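You operate a simulated robot arm through the tools that you are given. There is no shell and no other tool. Be economical: measure what you need, move in short steps, check, and stop when the job is done.

The job below is to be done with a simulated two-armed robot. You get a single attempt, and the scene is never put back.

## Task
Put the amber strap on the grey steel table away on the fourth shelf from the bottom of the open shelving. Then push the drawer of the wood-topped cupboard shut. Then open the case on castors, take the grey strap from the cable test bench and leave it on the top of the case on castors and shut the castors again. Do these in the order given.

It is judged by the outcome, as a careful person would: the job done as asked, and still so three seconds after it is handed in. It fails if anything else is knocked over, pushed out of place, dropped, spilled or broken.

## Robot
Two 7-joint arms with fingered hands on one trunk, on a base that drives. Base frame: it is fixed to the floor where the robot stands at the start and does not move with it; the origin is under the middle of the robot, x ahead of it, y to its left, z up; the surface under the hand at the start is at about z = 780. Readings come in mm, degrees, newtons and seconds.
The left shoulder is at the start at [54, 158, 1044], the right one opposite. With the tool pointing down near the work surface each hand reaches from about 440 to 840 mm from the robot's upright axis, wherever it stands, measured 20 degrees to its own side. Places, roughly: case on castors [600, 900, 300]; drawer of the wood-topped cupboard [-8000, -2400, 700]; fourth shelf of the open shelving [700, -4600, 1200]; top of the case on castors [500, 900, 600]. Payload 4 kg a hand.
The tool frame of a hand sits at the grasp point between the pads (the TCP): z along the fingers, y along the line on which they close. The tips reach 30 mm beyond it. The gripper opens to 104 mm. The gripper's body begins 35 mm behind the TCP. The gripper is a hand of 4 fingers: y runs from the thumb to the fingers, the wrist lies at [-15, -104, -178] in the tool frame, and closing takes about 1.5 s.
Orientation is that of the tool frame in the base frame, as [roll, pitch, yaw] about the fixed x, y, z axes, in that order (R = Rz(yaw) Ry(pitch) Rx(roll)). With the fingers straight down and the wrist toward the robot, the tool's x, y and z point along [0, 1, 0], [1, 0, 0] and [0, 0, -1] of the base frame.

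## Interface
- The arms move only by the tool jog_arm. It takes "left_moves", "right_moves" or both (then of equal length, played together; a hand with none holds still); each is a list of rows, each a list of 6 numbers: the shift along the base's x, y, z in mm, then the turn, a rotation vector about the base's x, y, z in degrees. In form: [[tx, ty, tz, wx, wy, wz], ...]. A call has 1 to 8 rows; each row is the pose to reach, as a shift and turn from the pose commanded when the call began. "left_gripper" and "right_gripper" are, for a hand that has rows, the opening, from 0 (shut) to 1 (fully open), set as the call begins (left out, the last holds). A row lasts 0.2 s, in which the tool goes at most 50 mm and 8.6 degrees; a call with a longer step from one row to the next is refused whole, and so is a gripper value outside its range. A pose out of reach is approached as far as the arm can. The call stops where the force on the tool passes 40 N (or 10 N more than at its start, if that is more) or the arm is blocked; 0.2 s more then pass. The fingers move at their own pace (about 45 mm/s each) and stop on an object; they squeeze with about 29 N. The grip force told is the motor's: it shows also when the fingers shut on nothing. Time passes only in rows, and 0.2 s behind the last, so rows that repeat a pose let the fingers close. It gives the time, the measured TCP pose, the force on the tool (base axes), the opening and the grip force at its end, in the units of the frame above (readings bear some noise), with the torque about the TCP (base axes, N m) and any sound that the robot's microphone picked up.
- Cameras (640 x 400 px; columns grow to the right, rows downward): "scene" is now at [134.7, 3, 1238.9]; the picture's right is [0.08, -1.00, -0.00], its down [-0.52, -0.04, -0.85] and it looks along [0.85, 0.07, -0.52] (base axes); focal length 214 px, centre (320, 200). "left" rides on the left gripper at [-61, -92, -130] in its tool frame; the picture's right is [-0.81, -0.28, 0.52], its down [0.53, -0.71, 0.46] and it looks along [0.24, 0.64, 0.72] (tool axes); focal length 275 px, centre (320, 200). "right" rides on the right gripper at [61, -92, -130] in its tool frame; the picture's right is [-0.81, 0.28, -0.52], its down [-0.53, -0.71, 0.46] and it looks along [-0.24, 0.65, 0.72] (tool axes); focal length 275 px, centre (320, 200). There is no depth. A picture from a camera that has moved, and an enlarged one, comes with that camera's place and axes in the base frame and with its lens. The place of the scene camera against the robot may be out by one fixed shift of up to 25 mm in any direction.
- snapshot(camera): a new picture of that camera. The clock stands still meanwhile.
- move_column(by): slides the trunk up (or, below 0, down) by that many mm; the arms and the scene camera ride with it, the base frame stays. It gives what a move gives, with no picture.
- base_move(legs): drives the robot by 1 to 6 legs, each [ahead, turn to the left] in mm and degrees, along the robot's own axes; the way and the turn of a leg run together, so that a leg with both is an arc; at most 1500 mm and 180 degrees a leg. The arms and the cameras ride along, it lands a little off, and it stops where it bumps. It gives what a move gives.
- finger_targets(index, middle, ring, thumb_bend, thumb_turn, hand): sets how far each is bent, from 0 (flat) to 100 (curled in); at 30 the hand is open as for a grip, at 70 the pads meet at the TCP. One left out holds its place. A second passes; each finger stops where it meets its share of the squeeze, and holds until it gets a number again. A gripper value or a shape takes the hand back. It gives what a move gives, with no picture; readings hold the bend of each and the force on the fingers (four entries, about 0 where the hand has none), thumb and palm. thumb_turn goes from beside the hand (0) to across from the fingers (100), as for a grip.
- grasp_type(shape, hand): the hand has 4 fingers and takes this shape, open, in about a second: jaw (thumb against the fingers, like two jaws); tri (thumb and two fingers); tip (a fingertip pinch); poke (one finger out to press); point (the index stretched); flat (the hand flat); cup (the hand cupped); fist (a fist). The gripper value then closes the fingers along that shape, each until it touches; the sizes above hold for jaw. It gives what a move gives, with no picture.
- aim_head(pan, tilt): turns the head with the scene camera to pan (to the left, within 80 degrees either way) and tilt (down, from -29 to 69), counted from straight ahead of the robot. It gives what a move gives.
- zoom(camera, box): a new picture of the part [left, top, right, bottom] of that camera's present view, enlarged. The clock stands still meanwhile.
- job_done(): hands the job in; it is judged then, once.

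Work in short steps. Places have to be worked out from the pictures, the camera data and where the tool is seen: move nearer, look again, correct. Check each grasp and each placing, and mend what went wrong. You have 165 turns and 130 pictures in all, those below and enlarged ones among them. Open the grippers and draw the arms clear of the work before you hand the job in, unless the task says otherwise; then end with one line.

The tools are called after "Request:" as name(argument=value, ...) on one line, values as JSON. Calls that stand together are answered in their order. jog_arm: Moves the arms, as the interface text tells. Its arguments: {"type":"object","properties":{"left_moves":{"type":"array","items":{"type":"array","items":{"type":"number"}}},"left_gripper":{"type":"number"},"right_moves":{"type":"array","items":{"type":"array","items":{"type":"number"}}},"right_gripper":{"type":"number"}},"required":[]} The other tools are called the same way: move_column (by) slides the trunk up or down; grasp_type (shape, hand) gives the hand a shape; finger_targets (index, middle, ring, thumb_bend, thumb_turn, hand) moves the fingers one by one; base_move (legs) drives the base; aim_head (pan, tilt) turns the head that bears the scene camera; snapshot (camera) takes a picture; zoom (camera, box) takes an enlarged picture of a part of a camera's view; job_done () hands the job in.

At the start:

```text
t: 0.0
left_position: [364.8, 459.9, 1058.6]
left_tool_rot: [-180.0, -0.1, 90.1]
left_force: [0.8, 0.3, 0.3]
left_torque: [0.02, -0.01, 0.03]
left_finger_gap: 103.6
left_grasp_force: 0.1
left_shape: jaw
left_bend: [30.0, 30.0, 30.0, 30.0, 98.0]
left_finger forces: [0.1, 0.1, 0.0, 0.0, 0.0, 0.0]
right_position: [379.1, 53.9, 1110.4]
right_tool_rot: [-179.9, 0.1, 90.0]
right_force: [0.0, 0.0, -0.1]
right_torque: [0.01, 0.03, -0.01]
right_finger_gap: 103.6
right_grasp_force: 0.2
right_shape: jaw
right_bend: [30.0, 30.0, 30.0, 30.0, 98.0]
right_finger forces: [0.0, 0.0, 0.0, 0.1, 0.1, 0.0]
trunk travel left (down, up): [-250.0, 257.0]
robot x, y, heading: [-0.4, -0.1, -0.4]
head pan, tilt: [4.8, 30.6]
```

scene: 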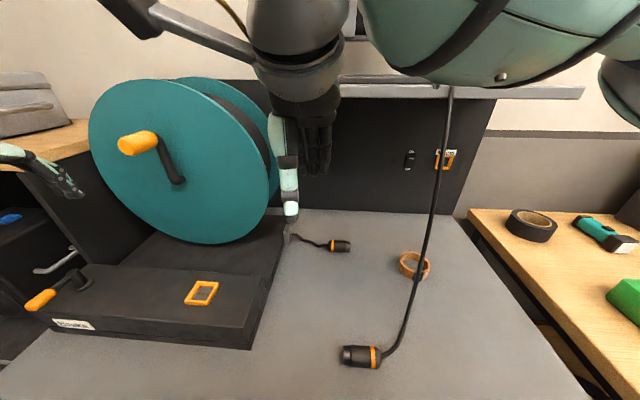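
right: 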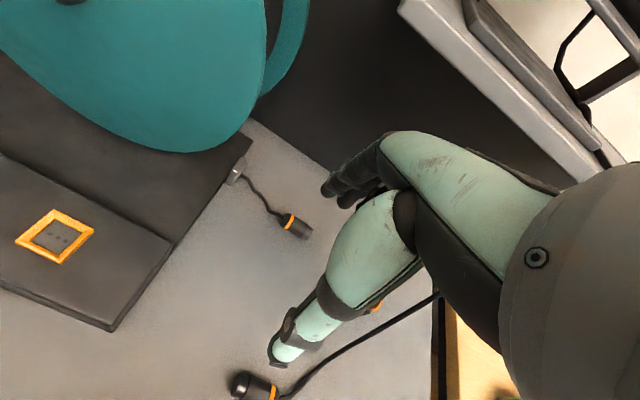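
left: 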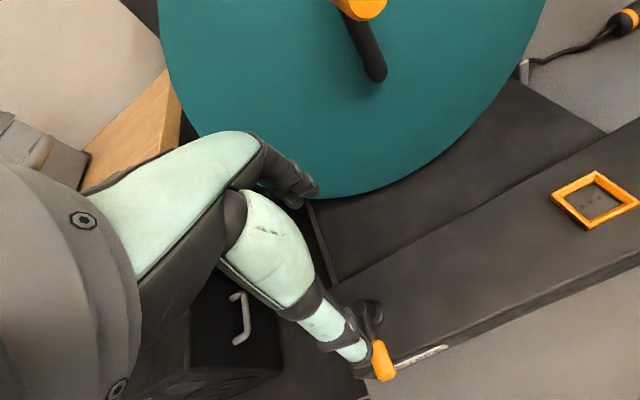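

I'll look around first: the picture ahead shows a bench with a cable reel; I need to find the steel table, shelving, cupboard and case.

Request:
aim_head(pan=75, tilt=25)

Request:
snapshot(camera="scene")

Request:
aim_head(pan=-70, tilt=15)

Request:
snapshot(camera="scene")

```text
t: 1.4
left_position: [353.4, 460.6, 1062.7]
left_tool_rot: [179.4, 0.0, 90.1]
left_force: [0.1, 1.0, -0.5]
left_torque: [0.01, 0.01, 0.0]
left_finger_gap: 104.0
left_grasp_force: 0.0
left_shape: jaw
left_bend: [30.0, 30.0, 30.0, 30.0, 98.0]
left_finger forces: [0.0, 0.0, 0.1, 0.1, 0.0, 0.0]
right_position: [366.9, 53.2, 1115.2]
right_tool_rot: [179.3, 0.1, 90.0]
right_force: [0.4, 0.6, -0.2]
right_torque: [0.02, -0.03, 0.0]
right_finger_gap: 104.0
right_grasp_force: 0.0
right_shape: jaw
right_bend: [30.0, 30.0, 30.0, 30.0, 98.0]
right_finger forces: [0.0, 0.0, 0.0, 0.0, 0.0, 0.1]
trunk travel left (down, up): [-250.0, 257.0]
robot x, y, heading: [-1.6, 1.5, -0.2]
head pan, tilt: [75.0, 25.0]
```

```text
126 pictures are left
camera scene: at [68.7, 84.4, 1248.6], right [0.97, -0.26, -0.01], down [-0.12, -0.41, -0.9], along [0.23, 0.88, -0.43], focal length 214 px, centre (320, 200)
```

scene: 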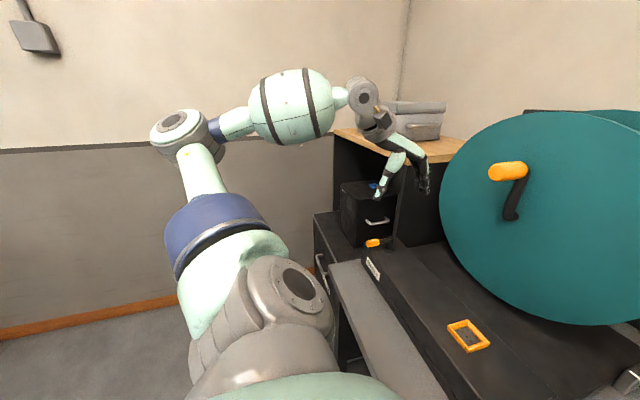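

```text
t: 3.7
left_position: [353.3, 459.5, 1063.5]
left_tool_rot: [179.3, 0.1, 90.1]
left_force: [0.5, 0.5, -0.4]
left_torque: [-0.02, 0.0, 0.01]
left_finger_gap: 104.0
left_grasp_force: 0.0
left_shape: jaw
left_bend: [30.0, 30.0, 30.0, 30.0, 98.0]
left_finger forces: [0.0, 0.1, 0.0, 0.0, 0.1, 0.0]
right_position: [366.1, 53.6, 1116.7]
right_tool_rot: [179.3, 0.0, 90.0]
right_force: [-0.7, 0.0, -0.3]
right_torque: [0.04, -0.01, -0.01]
right_finger_gap: 103.7
right_grasp_force: 0.1
right_shape: jaw
right_bend: [30.0, 30.0, 30.0, 30.0, 98.0]
right_finger forces: [0.0, 0.1, 0.0, 0.1, 0.1, 0.1]
trunk travel left (down, up): [-250.0, 257.0]
robot x, y, heading: [3.0, -0.0, -0.0]
head pan, tilt: [-70.0, 15.0]
```

```text
125 pictures are left
camera scene: at [77.1, -92.3, 1264.8], right [-0.94, -0.34, 0.01], down [-0.1, 0.24, -0.96], along [0.33, -0.91, -0.26], focal length 214 px, centre (320, 200)
```

scene: 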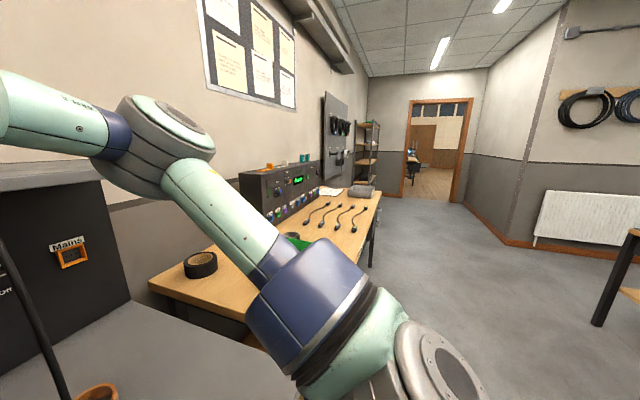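

The room has a door far right and shelving by it. I'll zoom in on the items here: the orange ring ahead and the wooden bench at the right.

Request:
zoom(camera="scene", box=[220, 80, 480, 280])

Request:
aim_head(pan=-10, tilt=50)

Request:
snapshot(camera="scene")

Request:
aim_head(pan=50, tilt=60)

Request:
snapshot(camera="scene")

```text
2.00 times, centred on (350, 180) of scene
camera zoom: at [77.1, -92.3, 1264.8], right [-0.94, -0.34, 0.01], down [-0.1, 0.24, -0.96], along [0.33, -0.91, -0.26], focal length 429 px, centre (260, 240)
```

zoom: 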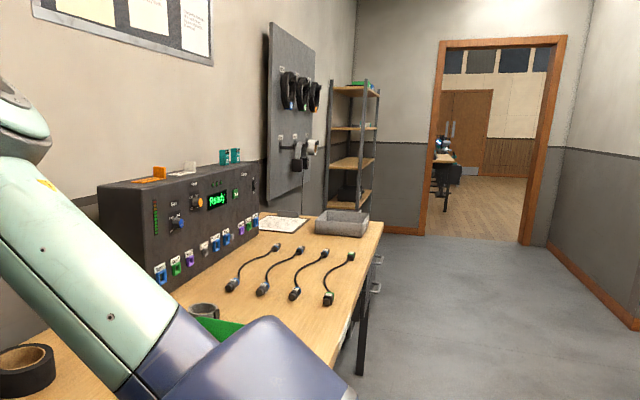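

```text
t: 5.0
left_position: [352.7, 459.8, 1063.6]
left_tool_rot: [179.3, 0.0, 90.1]
left_force: [0.1, 0.1, 0.0]
left_torque: [-0.01, 0.01, 0.01]
left_finger_gap: 103.7
left_grasp_force: 0.0
left_shape: jaw
left_bend: [30.0, 30.0, 30.0, 30.0, 98.0]
left_finger forces: [0.1, 0.0, 0.0, 0.0, 0.0, 0.1]
right_position: [366.8, 53.4, 1116.2]
right_tool_rot: [179.3, 0.0, 90.0]
right_force: [-0.4, -0.3, 0.3]
right_torque: [0.02, -0.01, 0.03]
right_finger_gap: 103.8
right_grasp_force: 0.1
right_shape: jaw
right_bend: [30.0, 30.0, 30.0, 30.0, 98.0]
right_finger forces: [0.1, 0.0, 0.0, 0.1, 0.1, 0.0]
trunk travel left (down, up): [-250.0, 257.0]
robot x, y, heading: [0.8, -1.3, -0.2]
head pan, tilt: [-10.0, 50.0]
```

```text
123 pictures are left
camera scene: at [120.2, -18.0, 1210.5], right [-0.17, -0.98, 0.0], down [-0.76, 0.13, -0.63], along [0.62, -0.11, -0.77], focal length 214 px, centre (320, 200)
```

scene: 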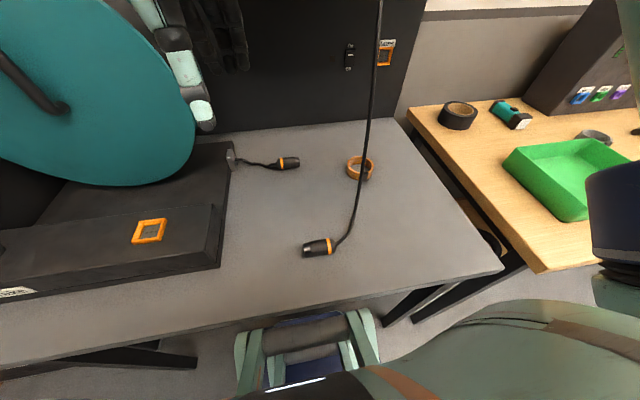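

```text
t: 6.3
left_position: [353.2, 460.2, 1063.7]
left_tool_rot: [179.3, 0.1, 90.1]
left_force: [-0.1, 0.0, -0.2]
left_torque: [0.01, -0.03, 0.0]
left_finger_gap: 103.8
left_grasp_force: 0.0
left_shape: jaw
left_bend: [30.0, 30.0, 30.0, 30.0, 98.0]
left_finger forces: [0.0, 0.1, 0.0, 0.1, 0.0, 0.0]
right_position: [366.1, 53.1, 1116.0]
right_tool_rot: [179.3, -0.1, 90.1]
right_force: [-0.3, -0.3, 0.1]
right_torque: [-0.02, 0.01, 0.01]
right_finger_gap: 103.8
right_grasp_force: 0.0
right_shape: jaw
right_bend: [30.0, 30.0, 30.0, 30.0, 98.0]
right_finger forces: [0.1, 0.0, 0.0, 0.0, 0.0, 0.0]
trunk travel left (down, up): [-250.0, 257.0]
robot x, y, heading: [-1.2, -1.3, 0.3]
head pan, tilt: [50.0, 60.0]
```

```text
122 pictures are left
camera scene: at [87.1, 46.5, 1198.3], right [0.77, -0.64, -0.01], down [-0.56, -0.66, -0.49], along [0.31, 0.38, -0.87], focal length 214 px, centre (320, 200)
```

scene: 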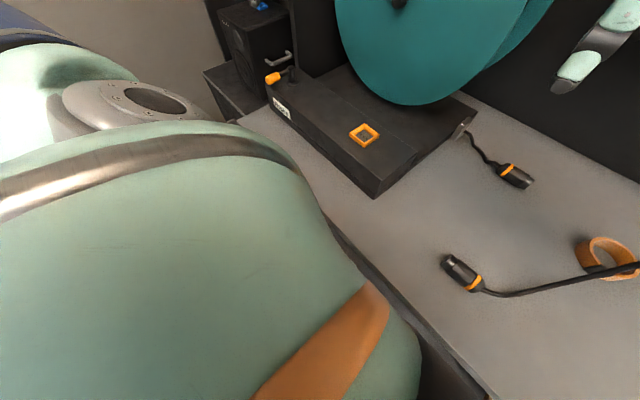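

The amber strap looks to be the coiled orange ring on the grey table (about [535, -208]); the grey strap probably the grey ring on the wooden cable test bench behind the green tray. Zooming to confirm both, and the cable next to the ring.

Request:
aim_head(pan=-22, tilt=42)

Request:
zoom(camera="scene", box=[160, 100, 400, 250])

Request:
zoom(camera="scene", box=[380, 50, 620, 200])

```text
t: 7.8
left_position: [353.6, 459.8, 1063.0]
left_tool_rot: [179.2, 0.1, 90.2]
left_force: [0.2, 0.1, -0.4]
left_torque: [-0.02, 0.02, -0.01]
left_finger_gap: 104.0
left_grasp_force: 0.1
left_shape: jaw
left_bend: [30.0, 30.0, 30.0, 30.0, 98.0]
left_finger forces: [0.0, 0.0, 0.0, 0.0, 0.1, 0.0]
right_position: [367.0, 53.1, 1116.0]
right_tool_rot: [179.4, 0.0, 90.0]
right_force: [0.3, 0.7, 0.4]
right_torque: [0.02, 0.01, 0.0]
right_finger_gap: 104.2
right_grasp_force: 0.1
right_shape: jaw
right_bend: [30.0, 30.0, 30.0, 30.0, 98.0]
right_finger forces: [0.0, 0.0, 0.0, 0.1, 0.0, 0.1]
trunk travel left (down, up): [-250.0, 257.0]
robot x, y, heading: [-0.8, -0.2, 0.1]
head pan, tilt: [-22.0, 42.0]
```

```text
2.67 times, centred on (280, 175) of scene
camera zoom: at [122.1, -35.9, 1221.7], right [-0.37, -0.93, 0.01], down [-0.63, 0.25, -0.73], along [0.68, -0.28, -0.68], focal length 572 px, centre (427, 267)
```

zoom: 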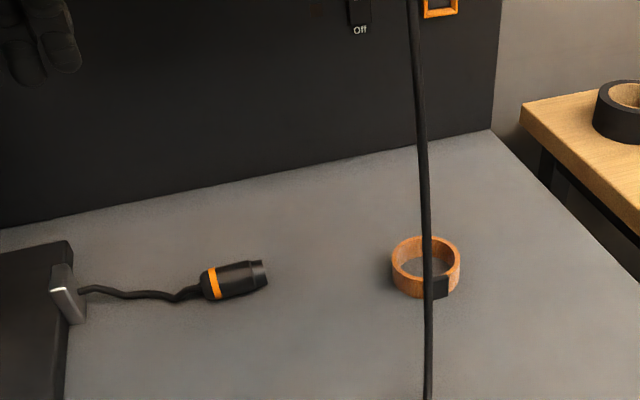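

```text
2.67 times, centred on (500, 125) of scene
camera zoom: at [122.1, -35.9, 1221.7], right [-0.37, -0.93, 0.01], down [-0.63, 0.25, -0.73], along [0.68, -0.28, -0.68], focal length 572 px, centre (-160, 400)
```

zoom: 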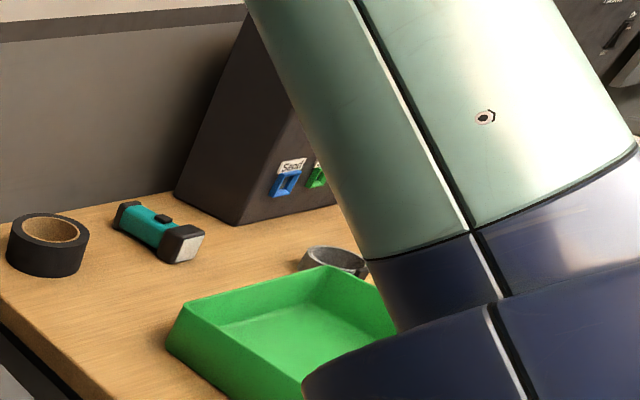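

Amber strap ≈ [534,-208], ~70 mm across; the hanging cable runs slanting from ~[336,-102,790] up to ~[650,-223,1210]. I swing the right hand over to the right of the cable at height, turning the wrist outward by 45°.

Request:
jog_arm(right_moves=[[0, -45, 0, 0, 0, 7], [0, -90, 0, 0, 0, 14], [0, -135, 0, 0, 0, 21], [0, -180, 0, 0, 0, 28], [0, -225, 0, 0, 0, 35], [0, -270, 0, 0, 0, 42], [0, -315, 0, 0, 0, 45], [0, -330, 0, 0, 0, 45]], right_gripper=1)

Request:
snapshot(camera="right")

Request:
snapshot(camera="scene")

```text
t: 9.6
left_position: [353.0, 458.6, 1063.7]
left_tool_rot: [179.3, 0.0, 90.1]
left_force: [-0.1, -0.2, 0.6]
left_torque: [0.01, -0.02, 0.03]
left_finger_gap: 104.0
left_grasp_force: 0.1
left_shape: jaw
left_bend: [30.0, 30.0, 30.0, 30.0, 98.0]
left_finger forces: [0.0, 0.0, 0.0, 0.1, 0.0, 0.0]
right_position: [365.8, -277.5, 1115.6]
right_tool_rot: [179.3, 0.0, 135.1]
right_force: [0.1, -0.2, 0.0]
right_torque: [0.0, 0.0, -0.05]
right_finger_gap: 103.8
right_grasp_force: 0.1
right_shape: jaw
right_bend: [30.0, 30.0, 30.0, 30.0, 98.0]
right_finger forces: [0.0, 0.0, 0.1, 0.0, 0.0, 0.0]
trunk travel left (down, up): [-250.0, 257.0]
robot x, y, heading: [2.8, 2.5, -0.3]
head pan, tilt: [-22.0, 42.0]
```

```text
119 pictures are left
camera right: at [255.9, -300.4, 1244.8], right [0.76, -0.38, 0.52], down [-0.12, -0.88, -0.46], along [0.63, 0.29, -0.72], focal length 275 px, centre (320, 200)
```

right: 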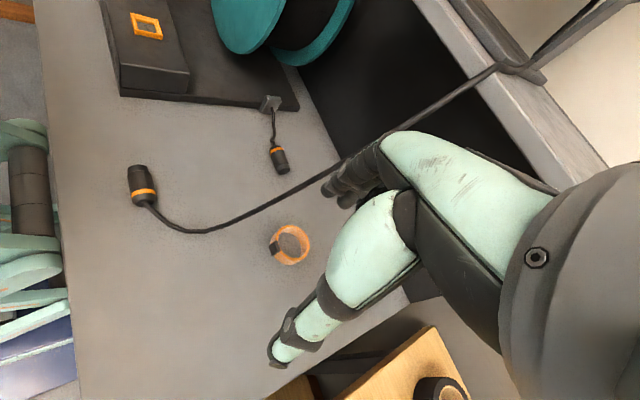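

```text
118 pictures are left
camera scene: at [122.0, -35.8, 1221.7], right [-0.37, -0.93, 0.01], down [-0.63, 0.25, -0.73], along [0.68, -0.28, -0.68], focal length 214 px, centre (320, 200)
```

scene: 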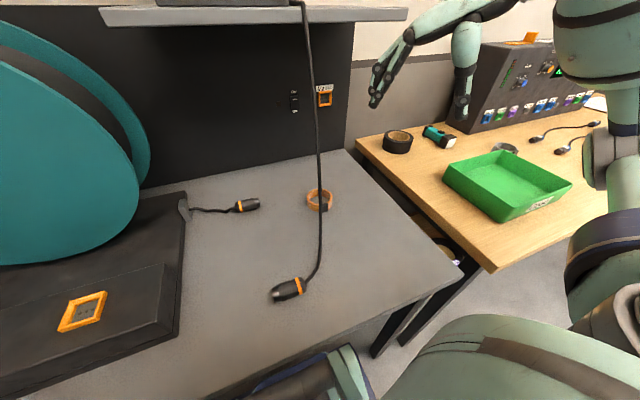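

Ring confirmed at ≈[535,-203]. I descend off to the right of the cable, then will slide in low under it.

Request:
jog_arm(right_moves=[[10, -4, -45, 0, 0, 0], [20, -8, -90, 0, 0, 0], [30, -12, -135, 0, 0, 0], [40, -16, -180, 0, 0, 0], [50, -20, -225, 0, 0, 0], [60, -20, -255, 0, 0, 0], [95, 5, -255, 0, 0, 0], [120, 23, -255, 0, 0, 0]])

Request:
snapshot(camera="right")

Request:
snapshot(camera="scene")

```text
t: 11.3
left_position: [352.9, 461.2, 1062.7]
left_tool_rot: [179.3, 0.1, 90.1]
left_force: [0.3, -0.6, 0.7]
left_torque: [0.01, -0.01, 0.01]
left_finger_gap: 104.0
left_grasp_force: 0.0
left_shape: jaw
left_bend: [30.0, 30.0, 30.0, 30.0, 98.0]
left_finger forces: [0.0, 0.0, 0.0, 0.0, 0.0, 0.0]
right_position: [486.3, -254.3, 862.3]
right_tool_rot: [179.3, 0.0, 135.1]
right_force: [-0.8, 0.9, -0.1]
right_torque: [-0.02, 0.0, -0.01]
right_finger_gap: 103.8
right_grasp_force: 0.1
right_shape: jaw
right_bend: [30.0, 30.0, 30.0, 30.0, 98.0]
right_finger forces: [0.0, 0.1, 0.0, 0.0, 0.0, 0.1]
trunk travel left (down, up): [-250.0, 257.0]
robot x, y, heading: [-1.0, 1.2, -0.0]
head pan, tilt: [-22.0, 42.0]
```

```text
117 pictures are left
camera right: at [375.3, -276.1, 991.8], right [0.76, -0.38, 0.52], down [-0.12, -0.88, -0.46], along [0.63, 0.29, -0.72], focal length 275 px, centre (320, 200)
```

right: 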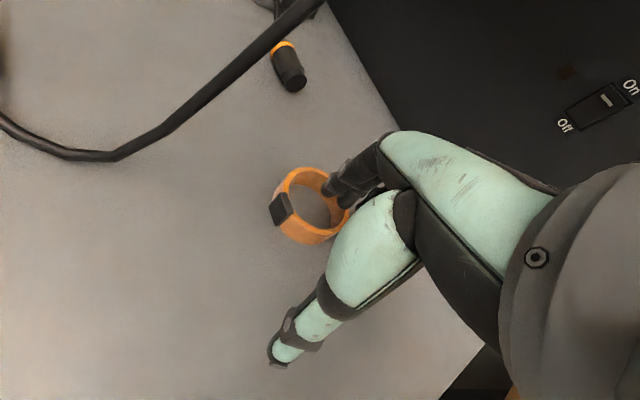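

```text
116 pictures are left
camera scene: at [122.2, -35.5, 1221.7], right [-0.37, -0.93, 0.01], down [-0.63, 0.25, -0.73], along [0.68, -0.28, -0.68], focal length 214 px, centre (320, 200)
```

scene: 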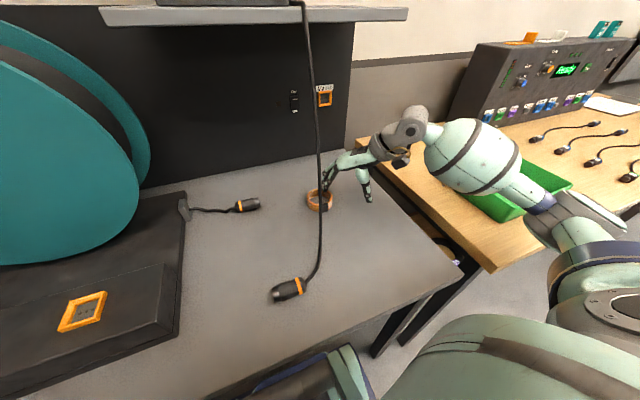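

Ring centre computed again at ≈[535,-200]. I move the open hand over it at this height, then lower gently.

Request:
jog_arm(right_moves=[[25, 27, 0, 0, 0, 0], [49, 54, 0, 0, 0, 0], [49, 54, 0, 0, 0, 0]])

Request:
snapshot(camera="right")

Request:
zoom(camera="scene", box=[240, 100, 480, 250])

```text
t: 12.2
left_position: [353.1, 459.0, 1064.3]
left_tool_rot: [179.3, 0.1, 90.0]
left_force: [-0.1, 0.3, 0.5]
left_torque: [0.02, 0.02, -0.03]
left_finger_gap: 103.8
left_grasp_force: 0.1
left_shape: jaw
left_bend: [30.0, 30.0, 30.0, 30.0, 98.0]
left_finger forces: [0.0, 0.0, 0.0, 0.0, 0.2, 0.0]
right_position: [532.9, -200.3, 862.1]
right_tool_rot: [179.4, 0.0, 135.0]
right_force: [-0.1, 0.8, -0.3]
right_torque: [0.03, 0.0, 0.0]
right_finger_gap: 103.9
right_grasp_force: 0.0
right_shape: jaw
right_bend: [30.0, 30.0, 30.0, 30.0, 98.0]
right_finger forces: [0.0, 0.1, 0.0, 0.0, 0.0, 0.0]
trunk travel left (down, up): [-250.0, 257.0]
robot x, y, heading: [-3.5, -0.3, 0.0]
head pan, tilt: [-22.0, 42.0]
```

```text
115 pictures are left
camera right: at [422.8, -222.8, 991.5], right [0.76, -0.38, 0.52], down [-0.12, -0.88, -0.46], along [0.63, 0.29, -0.72], focal length 275 px, centre (320, 200)
```

right: 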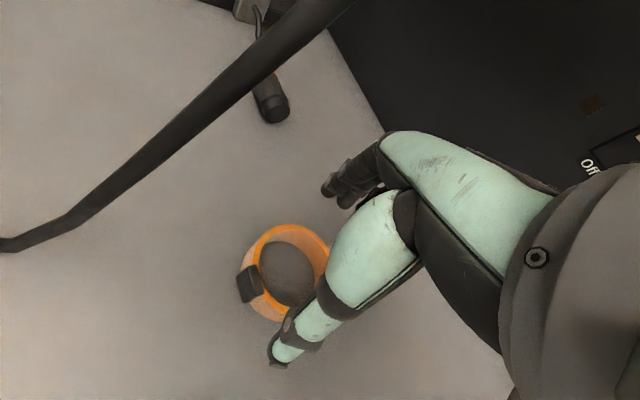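

```text
2.67 times, centred on (360, 175) of scene
camera zoom: at [121.5, -36.4, 1221.7], right [-0.37, -0.93, 0.0], down [-0.63, 0.25, -0.74], along [0.68, -0.28, -0.68], focal length 572 px, centre (213, 267)
```

zoom: 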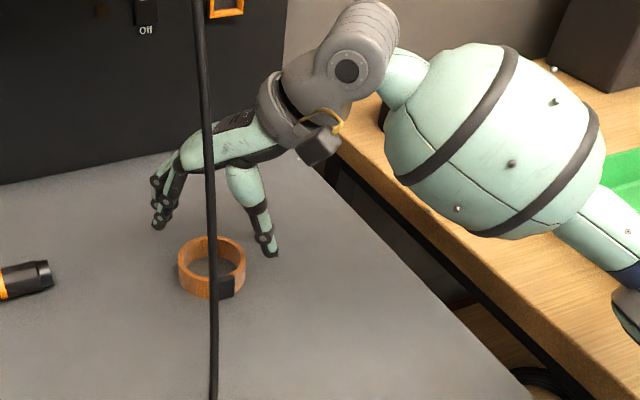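

Hand is centred over the ring. Lowering in steps until the tips are just above the table.

Request:
jog_arm(right_moves=[[2, 0, -20, 0, 0, 0], [2, 0, -36, 0, 0, 0], [2, 0, -44, 0, 0, 0], [2, 0, -44, 0, 0, 0]])

Request:
snapshot(camera="right")

Request:
zoom(camera="scene", box=[240, 100, 480, 250])

```text
t: 13.2
left_position: [354.0, 460.8, 1062.9]
left_tool_rot: [179.3, 0.1, 90.2]
left_force: [0.1, -0.4, -0.5]
left_torque: [0.01, 0.02, -0.04]
left_finger_gap: 103.9
left_grasp_force: 0.0
left_shape: jaw
left_bend: [30.0, 30.0, 30.0, 30.0, 98.0]
left_finger forces: [0.0, 0.0, 0.1, 0.1, 0.0, 0.0]
right_position: [535.4, -200.4, 816.8]
right_tool_rot: [179.4, 0.0, 135.1]
right_force: [0.3, 0.3, -0.4]
right_torque: [0.04, 0.04, 0.01]
right_finger_gap: 103.9
right_grasp_force: 0.0
right_shape: jaw
right_bend: [30.0, 30.0, 30.0, 30.0, 98.0]
right_finger forces: [0.1, 0.0, 0.0, 0.0, 0.0, 0.0]
trunk travel left (down, up): [-250.0, 257.0]
robot x, y, heading: [-2.4, 0.4, -0.1]
head pan, tilt: [-22.0, 42.0]
```

```text
113 pictures are left
camera right: at [426.2, -222.6, 945.5], right [0.76, -0.38, 0.52], down [-0.12, -0.88, -0.46], along [0.63, 0.29, -0.72], focal length 275 px, centre (320, 200)
```

right: 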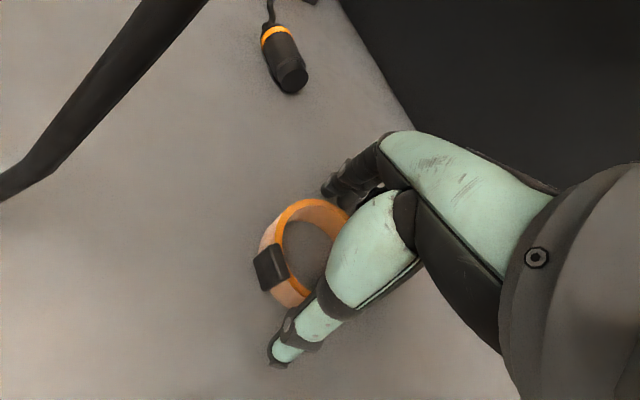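

```text
2.67 times, centred on (360, 175) of scene
camera zoom: at [122.1, -35.9, 1221.7], right [-0.37, -0.93, 0.01], down [-0.63, 0.25, -0.73], along [0.68, -0.28, -0.68], focal length 572 px, centre (213, 267)
```

zoom: 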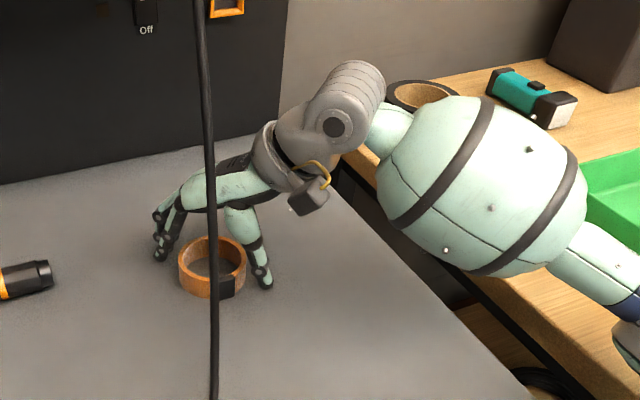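

Thumb and fingers straddle the ring with tips close to the table. Closing.

Request:
jog_arm(right_moves=[[0, 0, -2, 0, 0, 0], [0, 0, -2, 0, 0, 0], [0, 0, -2, 0, 0, 0], [0, 0, -2, 0, 0, 0], [0, 0, -2, 0, 0, 0], [0, 0, -2, 0, 0, 0], [0, 0, -2, 0, 0, 0], [0, 0, -2, 0, 0, 0]], right_gripper=0)

Request:
zoom(camera="scene", box=[240, 100, 480, 250])

```text
t: 14.9
left_position: [354.9, 460.3, 1064.2]
left_tool_rot: [179.3, 0.1, 90.1]
left_force: [0.5, -0.2, 0.5]
left_torque: [-0.02, 0.0, -0.02]
left_finger_gap: 104.1
left_grasp_force: 0.0
left_shape: jaw
left_bend: [30.0, 30.0, 30.0, 30.0, 98.0]
left_finger forces: [0.0, 0.0, 0.0, 0.0, 0.1, 0.1]
right_position: [536.6, -199.5, 813.7]
right_tool_rot: [179.3, 0.0, 135.1]
right_force: [-0.4, 0.0, -0.9]
right_torque: [0.01, 0.0, 0.0]
right_finger_gap: 69.4
right_grasp_force: 28.8
right_shape: jaw
right_bend: [28.0, 37.0, 39.0, 61.0, 100.0]
right_finger forces: [16.0, 7.8, 0.1, 0.0, 24.8, 0.0]
trunk travel left (down, up): [-250.0, 257.0]
robot x, y, heading: [-1.7, 0.2, -0.0]
head pan, tilt: [-22.0, 42.0]
```

```text
2.67 times, centred on (360, 175) of scene
camera zoom: at [122.1, -35.9, 1221.7], right [-0.37, -0.93, 0.01], down [-0.63, 0.25, -0.73], along [0.68, -0.28, -0.68], focal length 572 px, centre (213, 267)
```

zoom: 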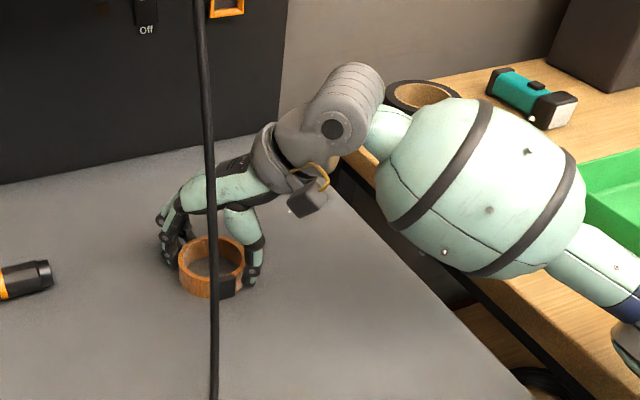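

Grasped (gap 69 mm, ~29 N). Lifting a bit and backing out the same low way.

Request:
jog_arm(right_moves=[[0, 0, 25, 0, 0, 0], [0, 0, 48, 0, 0, 0], [-25, -27, 48, 0, 0, 0], [-49, -54, 48, 0, 0, 0], [-75, -70, 48, 0, 0, 0], [-110, -85, 60, 0, 0, 0], [-120, -90, 105, 0, 0, 0], [-130, -90, 150, 0, 0, 0]])

Request:
snapshot(camera="right")

```text
t: 16.8
left_position: [353.5, 460.1, 1062.6]
left_tool_rot: [179.3, 0.1, 90.1]
left_force: [-0.5, 0.1, -0.5]
left_torque: [0.0, -0.01, 0.02]
left_finger_gap: 103.8
left_grasp_force: 0.0
left_shape: jaw
left_bend: [30.0, 30.0, 30.0, 30.0, 98.0]
left_finger forces: [0.0, 0.0, 0.0, 0.2, 0.0, 0.0]
right_position: [406.9, -289.8, 965.3]
right_tool_rot: [179.4, 0.0, 135.1]
right_force: [0.5, 0.2, -0.4]
right_torque: [0.0, -0.02, -0.02]
right_finger_gap: 69.1
right_grasp_force: 28.9
right_shape: jaw
right_bend: [28.0, 37.0, 39.0, 61.0, 100.0]
right_finger forces: [16.0, 8.0, 0.2, 0.1, 24.8, 0.1]
trunk travel left (down, up): [-250.0, 257.0]
robot x, y, heading: [0.9, 0.0, -0.1]
head pan, tilt: [-22.0, 42.0]
```

```text
110 pictures are left
camera right: at [297.7, -312.0, 1094.6], right [0.76, -0.38, 0.52], down [-0.12, -0.88, -0.46], along [0.63, 0.29, -0.72], focal length 275 px, centre (320, 200)
```

right: 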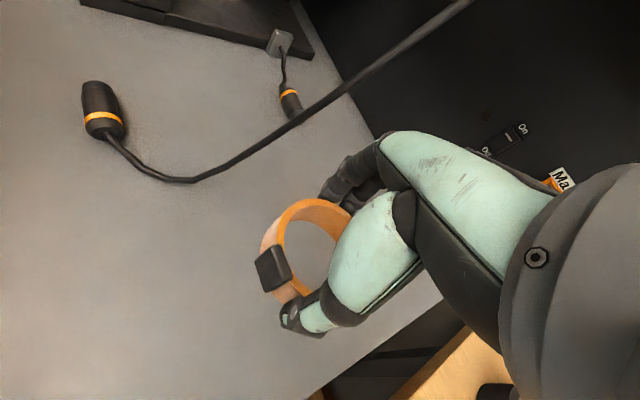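

Strap held well. I raise and tuck the hand, then back away from the table.

Request:
jog_arm(right_moves=[[-15, 5, 45, 0, 0, 0], [-30, 10, 90, 0, 0, 0], [-45, 20, 130, 0, 0, 0], [-60, 40, 150, 0, 0, 0]])

Request:
base_move(legs=[[-400, 0]])

Request:
aim_head(pan=-75, tilt=25)

Request:
snapshot(camera="scene")

Request:
aim_head(pan=45, tilt=30)

Request:
snapshot(camera="scene")

```text
t: 17.8
left_position: [352.7, 459.8, 1062.2]
left_tool_rot: [179.3, 0.1, 90.1]
left_force: [-0.2, -0.8, 0.7]
left_torque: [-0.03, 0.01, -0.02]
left_finger_gap: 104.0
left_grasp_force: 0.1
left_shape: jaw
left_bend: [30.0, 30.0, 30.0, 30.0, 98.0]
left_finger forces: [0.1, 0.1, 0.1, 0.1, 0.0, 0.0]
right_position: [346.7, -248.1, 1112.1]
right_tool_rot: [179.5, 0.1, 134.9]
right_force: [0.6, 0.4, 0.1]
right_torque: [-0.02, 0.04, 0.02]
right_finger_gap: 69.0
right_grasp_force: 29.1
right_shape: jaw
right_bend: [28.0, 37.0, 39.0, 61.0, 100.0]
right_finger forces: [16.1, 8.1, 0.3, 0.1, 24.7, 0.0]
trunk travel left (down, up): [-250.0, 257.0]
robot x, y, heading: [0.3, -1.1, 0.2]
head pan, tilt: [-22.0, 42.0]
```

```text
t: 20.3
left_position: [-43.4, 459.9, 1062.6]
left_tool_rot: [179.2, 0.1, 90.0]
left_force: [0.0, -0.2, 0.4]
left_torque: [-0.01, -0.01, -0.03]
left_finger_gap: 103.9
left_grasp_force: 0.0
left_shape: jaw
left_bend: [30.0, 30.0, 30.0, 30.0, 98.0]
left_finger forces: [0.1, 0.1, 0.0, 0.0, 0.0, 0.1]
right_position: [-50.7, -249.5, 1112.2]
right_tool_rot: [179.4, 0.1, 135.0]
right_force: [-0.5, 0.3, 1.2]
right_torque: [0.0, 0.02, -0.01]
right_finger_gap: 68.8
right_grasp_force: 29.1
right_shape: jaw
right_bend: [28.0, 37.0, 39.0, 61.0, 100.0]
right_finger forces: [16.1, 8.0, 0.3, 0.1, 24.6, 0.0]
trunk travel left (down, up): [-250.0, 257.0]
robot x, y, heading: [-395.7, 3.1, -0.2]
head pan, tilt: [-22.0, 42.0]
```

```text
t: 21.6
left_position: [-54.7, 458.9, 1067.1]
left_tool_rot: [178.5, 0.3, 90.2]
left_force: [-0.1, 0.3, 0.1]
left_torque: [-0.01, -0.01, -0.01]
left_finger_gap: 103.8
left_grasp_force: 0.1
left_shape: jaw
left_bend: [30.0, 30.0, 30.0, 30.0, 98.0]
left_finger forces: [0.1, 0.0, 0.0, 0.1, 0.0, 0.1]
right_position: [-64.0, -249.9, 1115.4]
right_tool_rot: [178.8, 0.6, 135.0]
right_force: [-0.4, 0.0, -0.3]
right_torque: [-0.03, 0.01, -0.01]
right_finger_gap: 68.9
right_grasp_force: 28.8
right_shape: jaw
right_bend: [28.0, 37.0, 39.0, 61.0, 100.0]
right_finger forces: [16.2, 8.3, 0.2, 0.1, 25.1, 0.1]
trunk travel left (down, up): [-250.0, 257.0]
robot x, y, heading: [-395.8, 0.6, -0.5]
head pan, tilt: [-75.0, 25.0]
```

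```text
109 pictures are left
camera scene: at [-328.8, -93.5, 1248.6], right [-0.97, -0.26, 0.01], down [-0.12, 0.41, -0.9], along [0.23, -0.88, -0.43], focal length 214 px, centre (320, 200)
```

scene: 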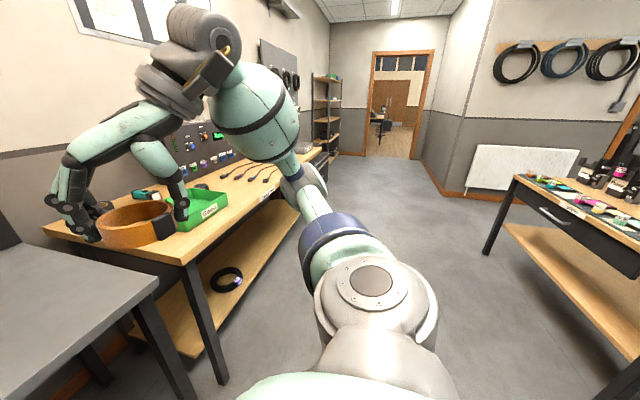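

```text
t: 23.6
left_position: [-54.7, 459.1, 1068.1]
left_tool_rot: [178.6, 0.2, 90.2]
left_force: [-0.1, -0.3, 0.2]
left_torque: [0.02, 0.0, 0.0]
left_finger_gap: 103.7
left_grasp_force: 0.0
left_shape: jaw
left_bend: [30.0, 30.0, 30.0, 30.0, 98.0]
left_finger forces: [0.0, 0.0, 0.0, 0.0, 0.0, 0.2]
right_position: [-64.6, -248.8, 1114.8]
right_tool_rot: [178.9, 0.6, 134.9]
right_force: [0.4, 0.3, -0.7]
right_torque: [0.01, 0.02, -0.02]
right_finger_gap: 69.4
right_grasp_force: 29.1
right_shape: jaw
right_bend: [28.0, 37.0, 39.0, 61.0, 100.0]
right_finger forces: [16.1, 8.1, 0.2, 0.1, 25.1, 0.0]
trunk travel left (down, up): [-250.0, 257.0]
robot x, y, heading: [-394.0, -0.2, -0.1]
head pan, tilt: [45.0, 30.0]
```

```text
108 pictures are left
camera scene: at [-288.3, 59.4, 1240.1], right [0.71, -0.71, -0.01], down [-0.37, -0.35, -0.86], along [0.61, 0.61, -0.51], focal length 214 px, centre (320, 200)
```

scene: 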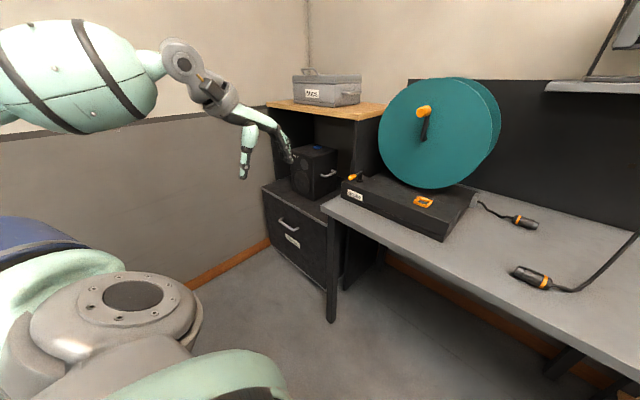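

The path right is an aisle between the wooden bench (front x≈200) and a table at x<-1245. I turn right and drive down the aisle in stages.

Request:
base_move(legs=[[0, -105], [700, 0], [0, 15]])

Request:
aim_head(pan=10, tilt=15)

Request:
snapshot(camera="scene")

```text
t: 33.9
left_position: [-149.7, -1028.8, 1067.6]
left_tool_rot: [178.6, 0.2, -1.5]
left_force: [0.1, -0.9, 0.1]
left_torque: [0.0, -0.02, -0.01]
left_finger_gap: 104.0
left_grasp_force: 0.0
left_shape: jaw
left_bend: [30.0, 30.0, 30.0, 30.0, 98.0]
left_finger forces: [0.0, 0.1, 0.0, 0.1, 0.1, 0.1]
right_position: [-857.5, -999.0, 1116.8]
right_tool_rot: [179.0, 0.5, 43.1]
right_force: [-0.1, 1.0, 0.6]
right_torque: [-0.03, 0.0, 0.0]
right_finger_gap: 69.0
right_grasp_force: 29.0
right_shape: jaw
right_bend: [73.0, 37.0, 39.0, 62.0, 100.0]
right_finger forces: [16.1, 8.4, 0.6, 0.0, 24.7, 0.0]
trunk travel left (down, up): [-250.0, 257.0]
robot x, y, heading: [-603.0, -673.6, -91.6]
head pan, tilt: [45.0, 30.0]
```

```text
t: 34.9
left_position: [-149.8, -1018.3, 1072.1]
left_tool_rot: [177.9, 0.2, -1.6]
left_force: [0.1, -0.6, 1.4]
left_torque: [0.02, 0.01, -0.01]
left_finger_gap: 103.9
left_grasp_force: 0.0
left_shape: jaw
left_bend: [30.0, 30.0, 30.0, 30.0, 98.0]
left_finger forces: [0.1, 0.0, 0.1, 0.1, 0.0, 0.0]
right_position: [-856.9, -987.1, 1119.7]
right_tool_rot: [178.6, 1.0, 43.2]
right_force: [-0.6, 0.5, -0.5]
right_torque: [-0.02, -0.01, -0.03]
right_finger_gap: 68.8
right_grasp_force: 28.6
right_shape: jaw
right_bend: [73.0, 37.0, 39.0, 62.0, 100.0]
right_finger forces: [16.1, 8.4, 0.3, 0.0, 24.9, 0.0]
trunk travel left (down, up): [-250.0, 257.0]
robot x, y, heading: [-598.2, -671.1, -91.9]
head pan, tilt: [10.0, 15.0]
```

```text
107 pictures are left
camera scene: at [-589.7, -817.8, 1263.9], right [-0.99, -0.14, 0.0], down [-0.04, 0.27, -0.96], along [0.14, -0.95, -0.27], focal length 214 px, centre (320, 200)
```

scene: 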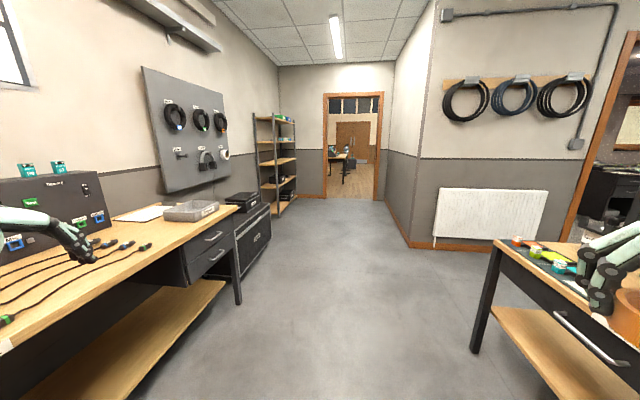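

Aisle is clear; shelving front looks to be at x≈650, y≈-4200…-5000. Driving 3 m forward, then turning partly left to look.

Request:
base_move(legs=[[0, 2], [1500, 0], [1500, 0]])

Request:
aim_head(pan=50, tilt=10)

Request:
snapshot(camera="scene")

```text
t: 50.6
left_position: [-196.5, -4028.0, 1071.2]
left_tool_rot: [177.9, 0.2, -1.0]
left_force: [0.1, 0.2, -0.1]
left_torque: [0.02, 0.04, -0.02]
left_finger_gap: 103.8
left_grasp_force: 0.3
left_shape: jaw
left_bend: [30.0, 30.0, 30.0, 30.0, 98.0]
left_finger forces: [0.0, 0.0, 0.0, 0.0, 0.0, 0.0]
right_position: [-905.3, -4003.9, 1120.3]
right_tool_rot: [178.5, 1.0, 43.8]
right_force: [-0.6, 1.1, -0.1]
right_torque: [0.01, -0.01, -0.01]
right_finger_gap: 68.7
right_grasp_force: 29.1
right_shape: jaw
right_bend: [73.0, 37.0, 39.0, 62.0, 100.0]
right_finger forces: [16.2, 8.5, 0.4, 0.0, 24.8, 0.0]
trunk travel left (down, up): [-250.0, 257.0]
robot x, y, heading: [-652.5, -3688.1, -91.3]
head pan, tilt: [10.0, 15.0]
```

```text
t: 51.7
left_position: [-196.0, -4015.4, 1075.1]
left_tool_rot: [177.2, 0.4, -1.1]
left_force: [-0.3, 0.7, 0.2]
left_torque: [0.02, 0.0, 0.01]
left_finger_gap: 103.8
left_grasp_force: 0.0
left_shape: jaw
left_bend: [30.0, 30.0, 30.0, 30.0, 98.0]
left_finger forces: [0.0, 0.0, 0.0, 0.0, 0.0, 0.1]
right_position: [-903.0, -3992.5, 1123.1]
right_tool_rot: [178.0, 1.5, 43.8]
right_force: [-0.4, -0.2, -0.1]
right_torque: [0.03, 0.02, 0.03]
right_finger_gap: 68.7
right_grasp_force: 28.9
right_shape: jaw
right_bend: [73.0, 37.0, 39.0, 62.0, 100.0]
right_finger forces: [16.3, 8.5, 0.4, 0.1, 24.8, 0.1]
trunk travel left (down, up): [-250.0, 257.0]
robot x, y, heading: [-651.4, -3686.6, -91.3]
head pan, tilt: [50.0, 10.0]
```

```text
106 pictures are left
camera scene: at [-583.6, -3801.2, 1272.5], right [-0.66, -0.75, -0.01], down [-0.13, 0.13, -0.98], along [0.74, -0.65, -0.18], focal length 214 px, centre (320, 200)
```

scene: 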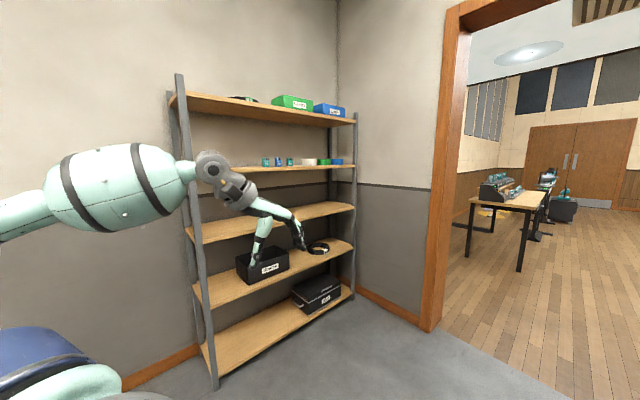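

Five shelves; the fourth (z≈1200) carries small boxes toward its middle/right and has free space at its left end. I drive opposite it and face it.

Request:
base_move(legs=[[480, 0], [0, 91.3], [350, 0]])

Request:
aim_head(pan=-10, tilt=5)

Request:
snapshot(camera="scene")

```text
t: 61.2
left_position: [5.7, -3702.5, 1075.0]
left_tool_rot: [177.3, 0.4, 90.6]
left_force: [-0.1, 0.0, -0.2]
left_torque: [0.01, 0.01, 0.01]
left_finger_gap: 103.8
left_grasp_force: 0.0
left_shape: jaw
left_bend: [30.0, 30.0, 30.0, 30.0, 98.0]
left_finger forces: [0.1, 0.0, 0.0, 0.0, 0.0, 0.1]
right_position: [1.6, -4411.3, 1122.2]
right_tool_rot: [178.1, 1.4, 135.5]
right_force: [-0.1, 0.1, -0.6]
right_torque: [0.01, 0.05, 0.03]
right_finger_gap: 68.7
right_grasp_force: 29.4
right_shape: jaw
right_bend: [73.0, 37.0, 39.0, 62.0, 100.0]
right_finger forces: [16.3, 8.6, 0.5, 0.1, 24.6, 0.0]
trunk travel left (down, up): [-250.0, 257.0]
robot x, y, heading: [-309.0, -4165.0, -0.0]
head pan, tilt: [50.0, 10.0]
```

```text
t: 62.5
left_position: [-9.6, -3704.0, 1080.0]
left_tool_rot: [176.5, 0.3, 90.6]
left_force: [0.3, -1.1, 0.1]
left_torque: [0.02, -0.03, 0.03]
left_finger_gap: 103.8
left_grasp_force: 0.1
left_shape: jaw
left_bend: [30.0, 30.0, 30.0, 30.0, 98.0]
left_finger forces: [0.1, 0.1, 0.1, 0.0, 0.0, 0.0]
right_position: [-13.8, -4411.5, 1127.2]
right_tool_rot: [177.4, 2.1, 135.4]
right_force: [-0.8, 0.0, 0.3]
right_torque: [0.02, -0.03, 0.01]
right_finger_gap: 68.6
right_grasp_force: 29.5
right_shape: jaw
right_bend: [73.0, 37.0, 39.0, 62.0, 100.0]
right_finger forces: [16.2, 8.7, 0.5, 0.0, 24.9, 0.0]
trunk travel left (down, up): [-250.0, 257.0]
robot x, y, heading: [-309.8, -4163.1, 0.0]
head pan, tilt: [-10.0, 5.0]
```

```text
105 pictures are left
camera scene: at [-175.9, -4184.9, 1280.3], right [-0.17, -0.99, 0.0], down [-0.1, 0.01, -0.99], along [0.98, -0.17, -0.1], focal length 214 px, centre (320, 200)
```

scene: 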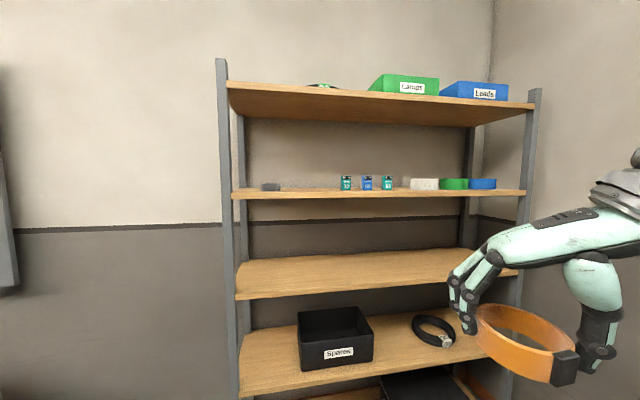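

The fourth shelf (z≈1200–1215) has a gap at y≈-4300 between the grey item and the small boxes. Raising the trunk so I can place from above.

Request:
move_column(by=210)

Request:
aim_head(pan=-10, tilt=20)

Request:
snapshot(camera="scene")

```text
t: 64.8
left_position: [-8.5, -3703.8, 1289.9]
left_tool_rot: [176.4, 0.4, 90.6]
left_force: [0.0, 0.3, -0.4]
left_torque: [0.02, -0.01, 0.01]
left_finger_gap: 103.9
left_grasp_force: 0.0
left_shape: jaw
left_bend: [30.0, 30.0, 30.0, 30.0, 98.0]
left_finger forces: [0.0, 0.0, 0.1, 0.1, 0.0, 0.0]
right_position: [-13.7, -4411.3, 1335.7]
right_tool_rot: [177.6, 2.0, 135.4]
right_force: [-0.2, 0.8, -1.1]
right_torque: [0.02, -0.01, 0.02]
right_finger_gap: 68.8
right_grasp_force: 29.4
right_shape: jaw
right_bend: [73.0, 37.0, 39.0, 62.0, 100.0]
right_finger forces: [16.2, 8.5, 0.5, 0.1, 24.9, 0.1]
trunk travel left (down, up): [-460.0, 47.0]
robot x, y, heading: [-311.7, -4163.9, -0.1]
head pan, tilt: [-10.0, 5.0]
```

```text
t: 65.5
left_position: [-8.6, -3703.3, 1289.8]
left_tool_rot: [176.6, 0.3, 90.7]
left_force: [0.2, 0.8, 0.4]
left_torque: [-0.01, -0.02, 0.0]
left_finger_gap: 103.9
left_grasp_force: 0.0
left_shape: jaw
left_bend: [30.0, 30.0, 30.0, 30.0, 98.0]
left_finger forces: [0.0, 0.1, 0.0, 0.1, 0.0, 0.0]
right_position: [-13.9, -4412.2, 1336.7]
right_tool_rot: [177.6, 2.1, 135.4]
right_force: [0.2, 0.2, -0.2]
right_torque: [0.0, -0.01, -0.02]
right_finger_gap: 68.9
right_grasp_force: 28.9
right_shape: jaw
right_bend: [73.0, 37.0, 39.0, 62.0, 100.0]
right_finger forces: [16.2, 8.6, 0.5, 0.1, 24.9, 0.1]
trunk travel left (down, up): [-460.0, 47.0]
robot x, y, heading: [-308.0, -4165.4, 0.0]
head pan, tilt: [-10.0, 20.0]
```

```text
104 pictures are left
camera scene: at [-171.4, -4185.1, 1466.1], right [-0.17, -0.99, 0.0], down [-0.35, 0.06, -0.94], along [0.92, -0.16, -0.35], focal length 214 px, centre (320, 200)
```

scene: 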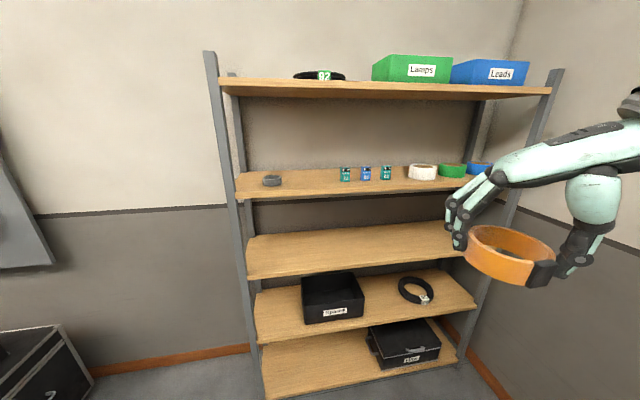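

Zooming to locate the shelf edge accurately.

Request:
zoom(camera="scene", box=[220, 120, 420, 245])

```text
3.20 times, centred on (320, 182) of scene
camera zoom: at [-171.4, -4185.1, 1466.1], right [-0.17, -0.99, 0.0], down [-0.35, 0.06, -0.94], along [0.92, -0.16, -0.35], focal length 686 px, centre (320, 256)
```

zoom: 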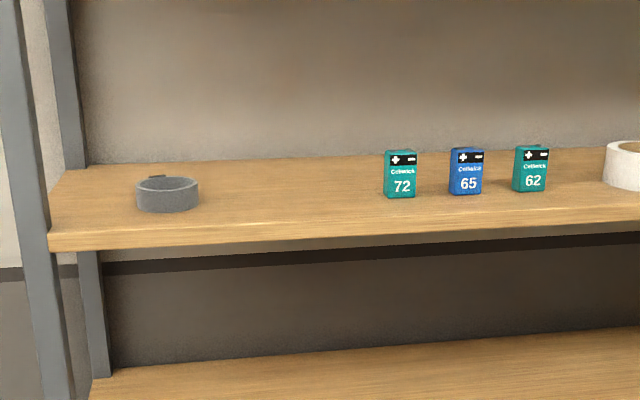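

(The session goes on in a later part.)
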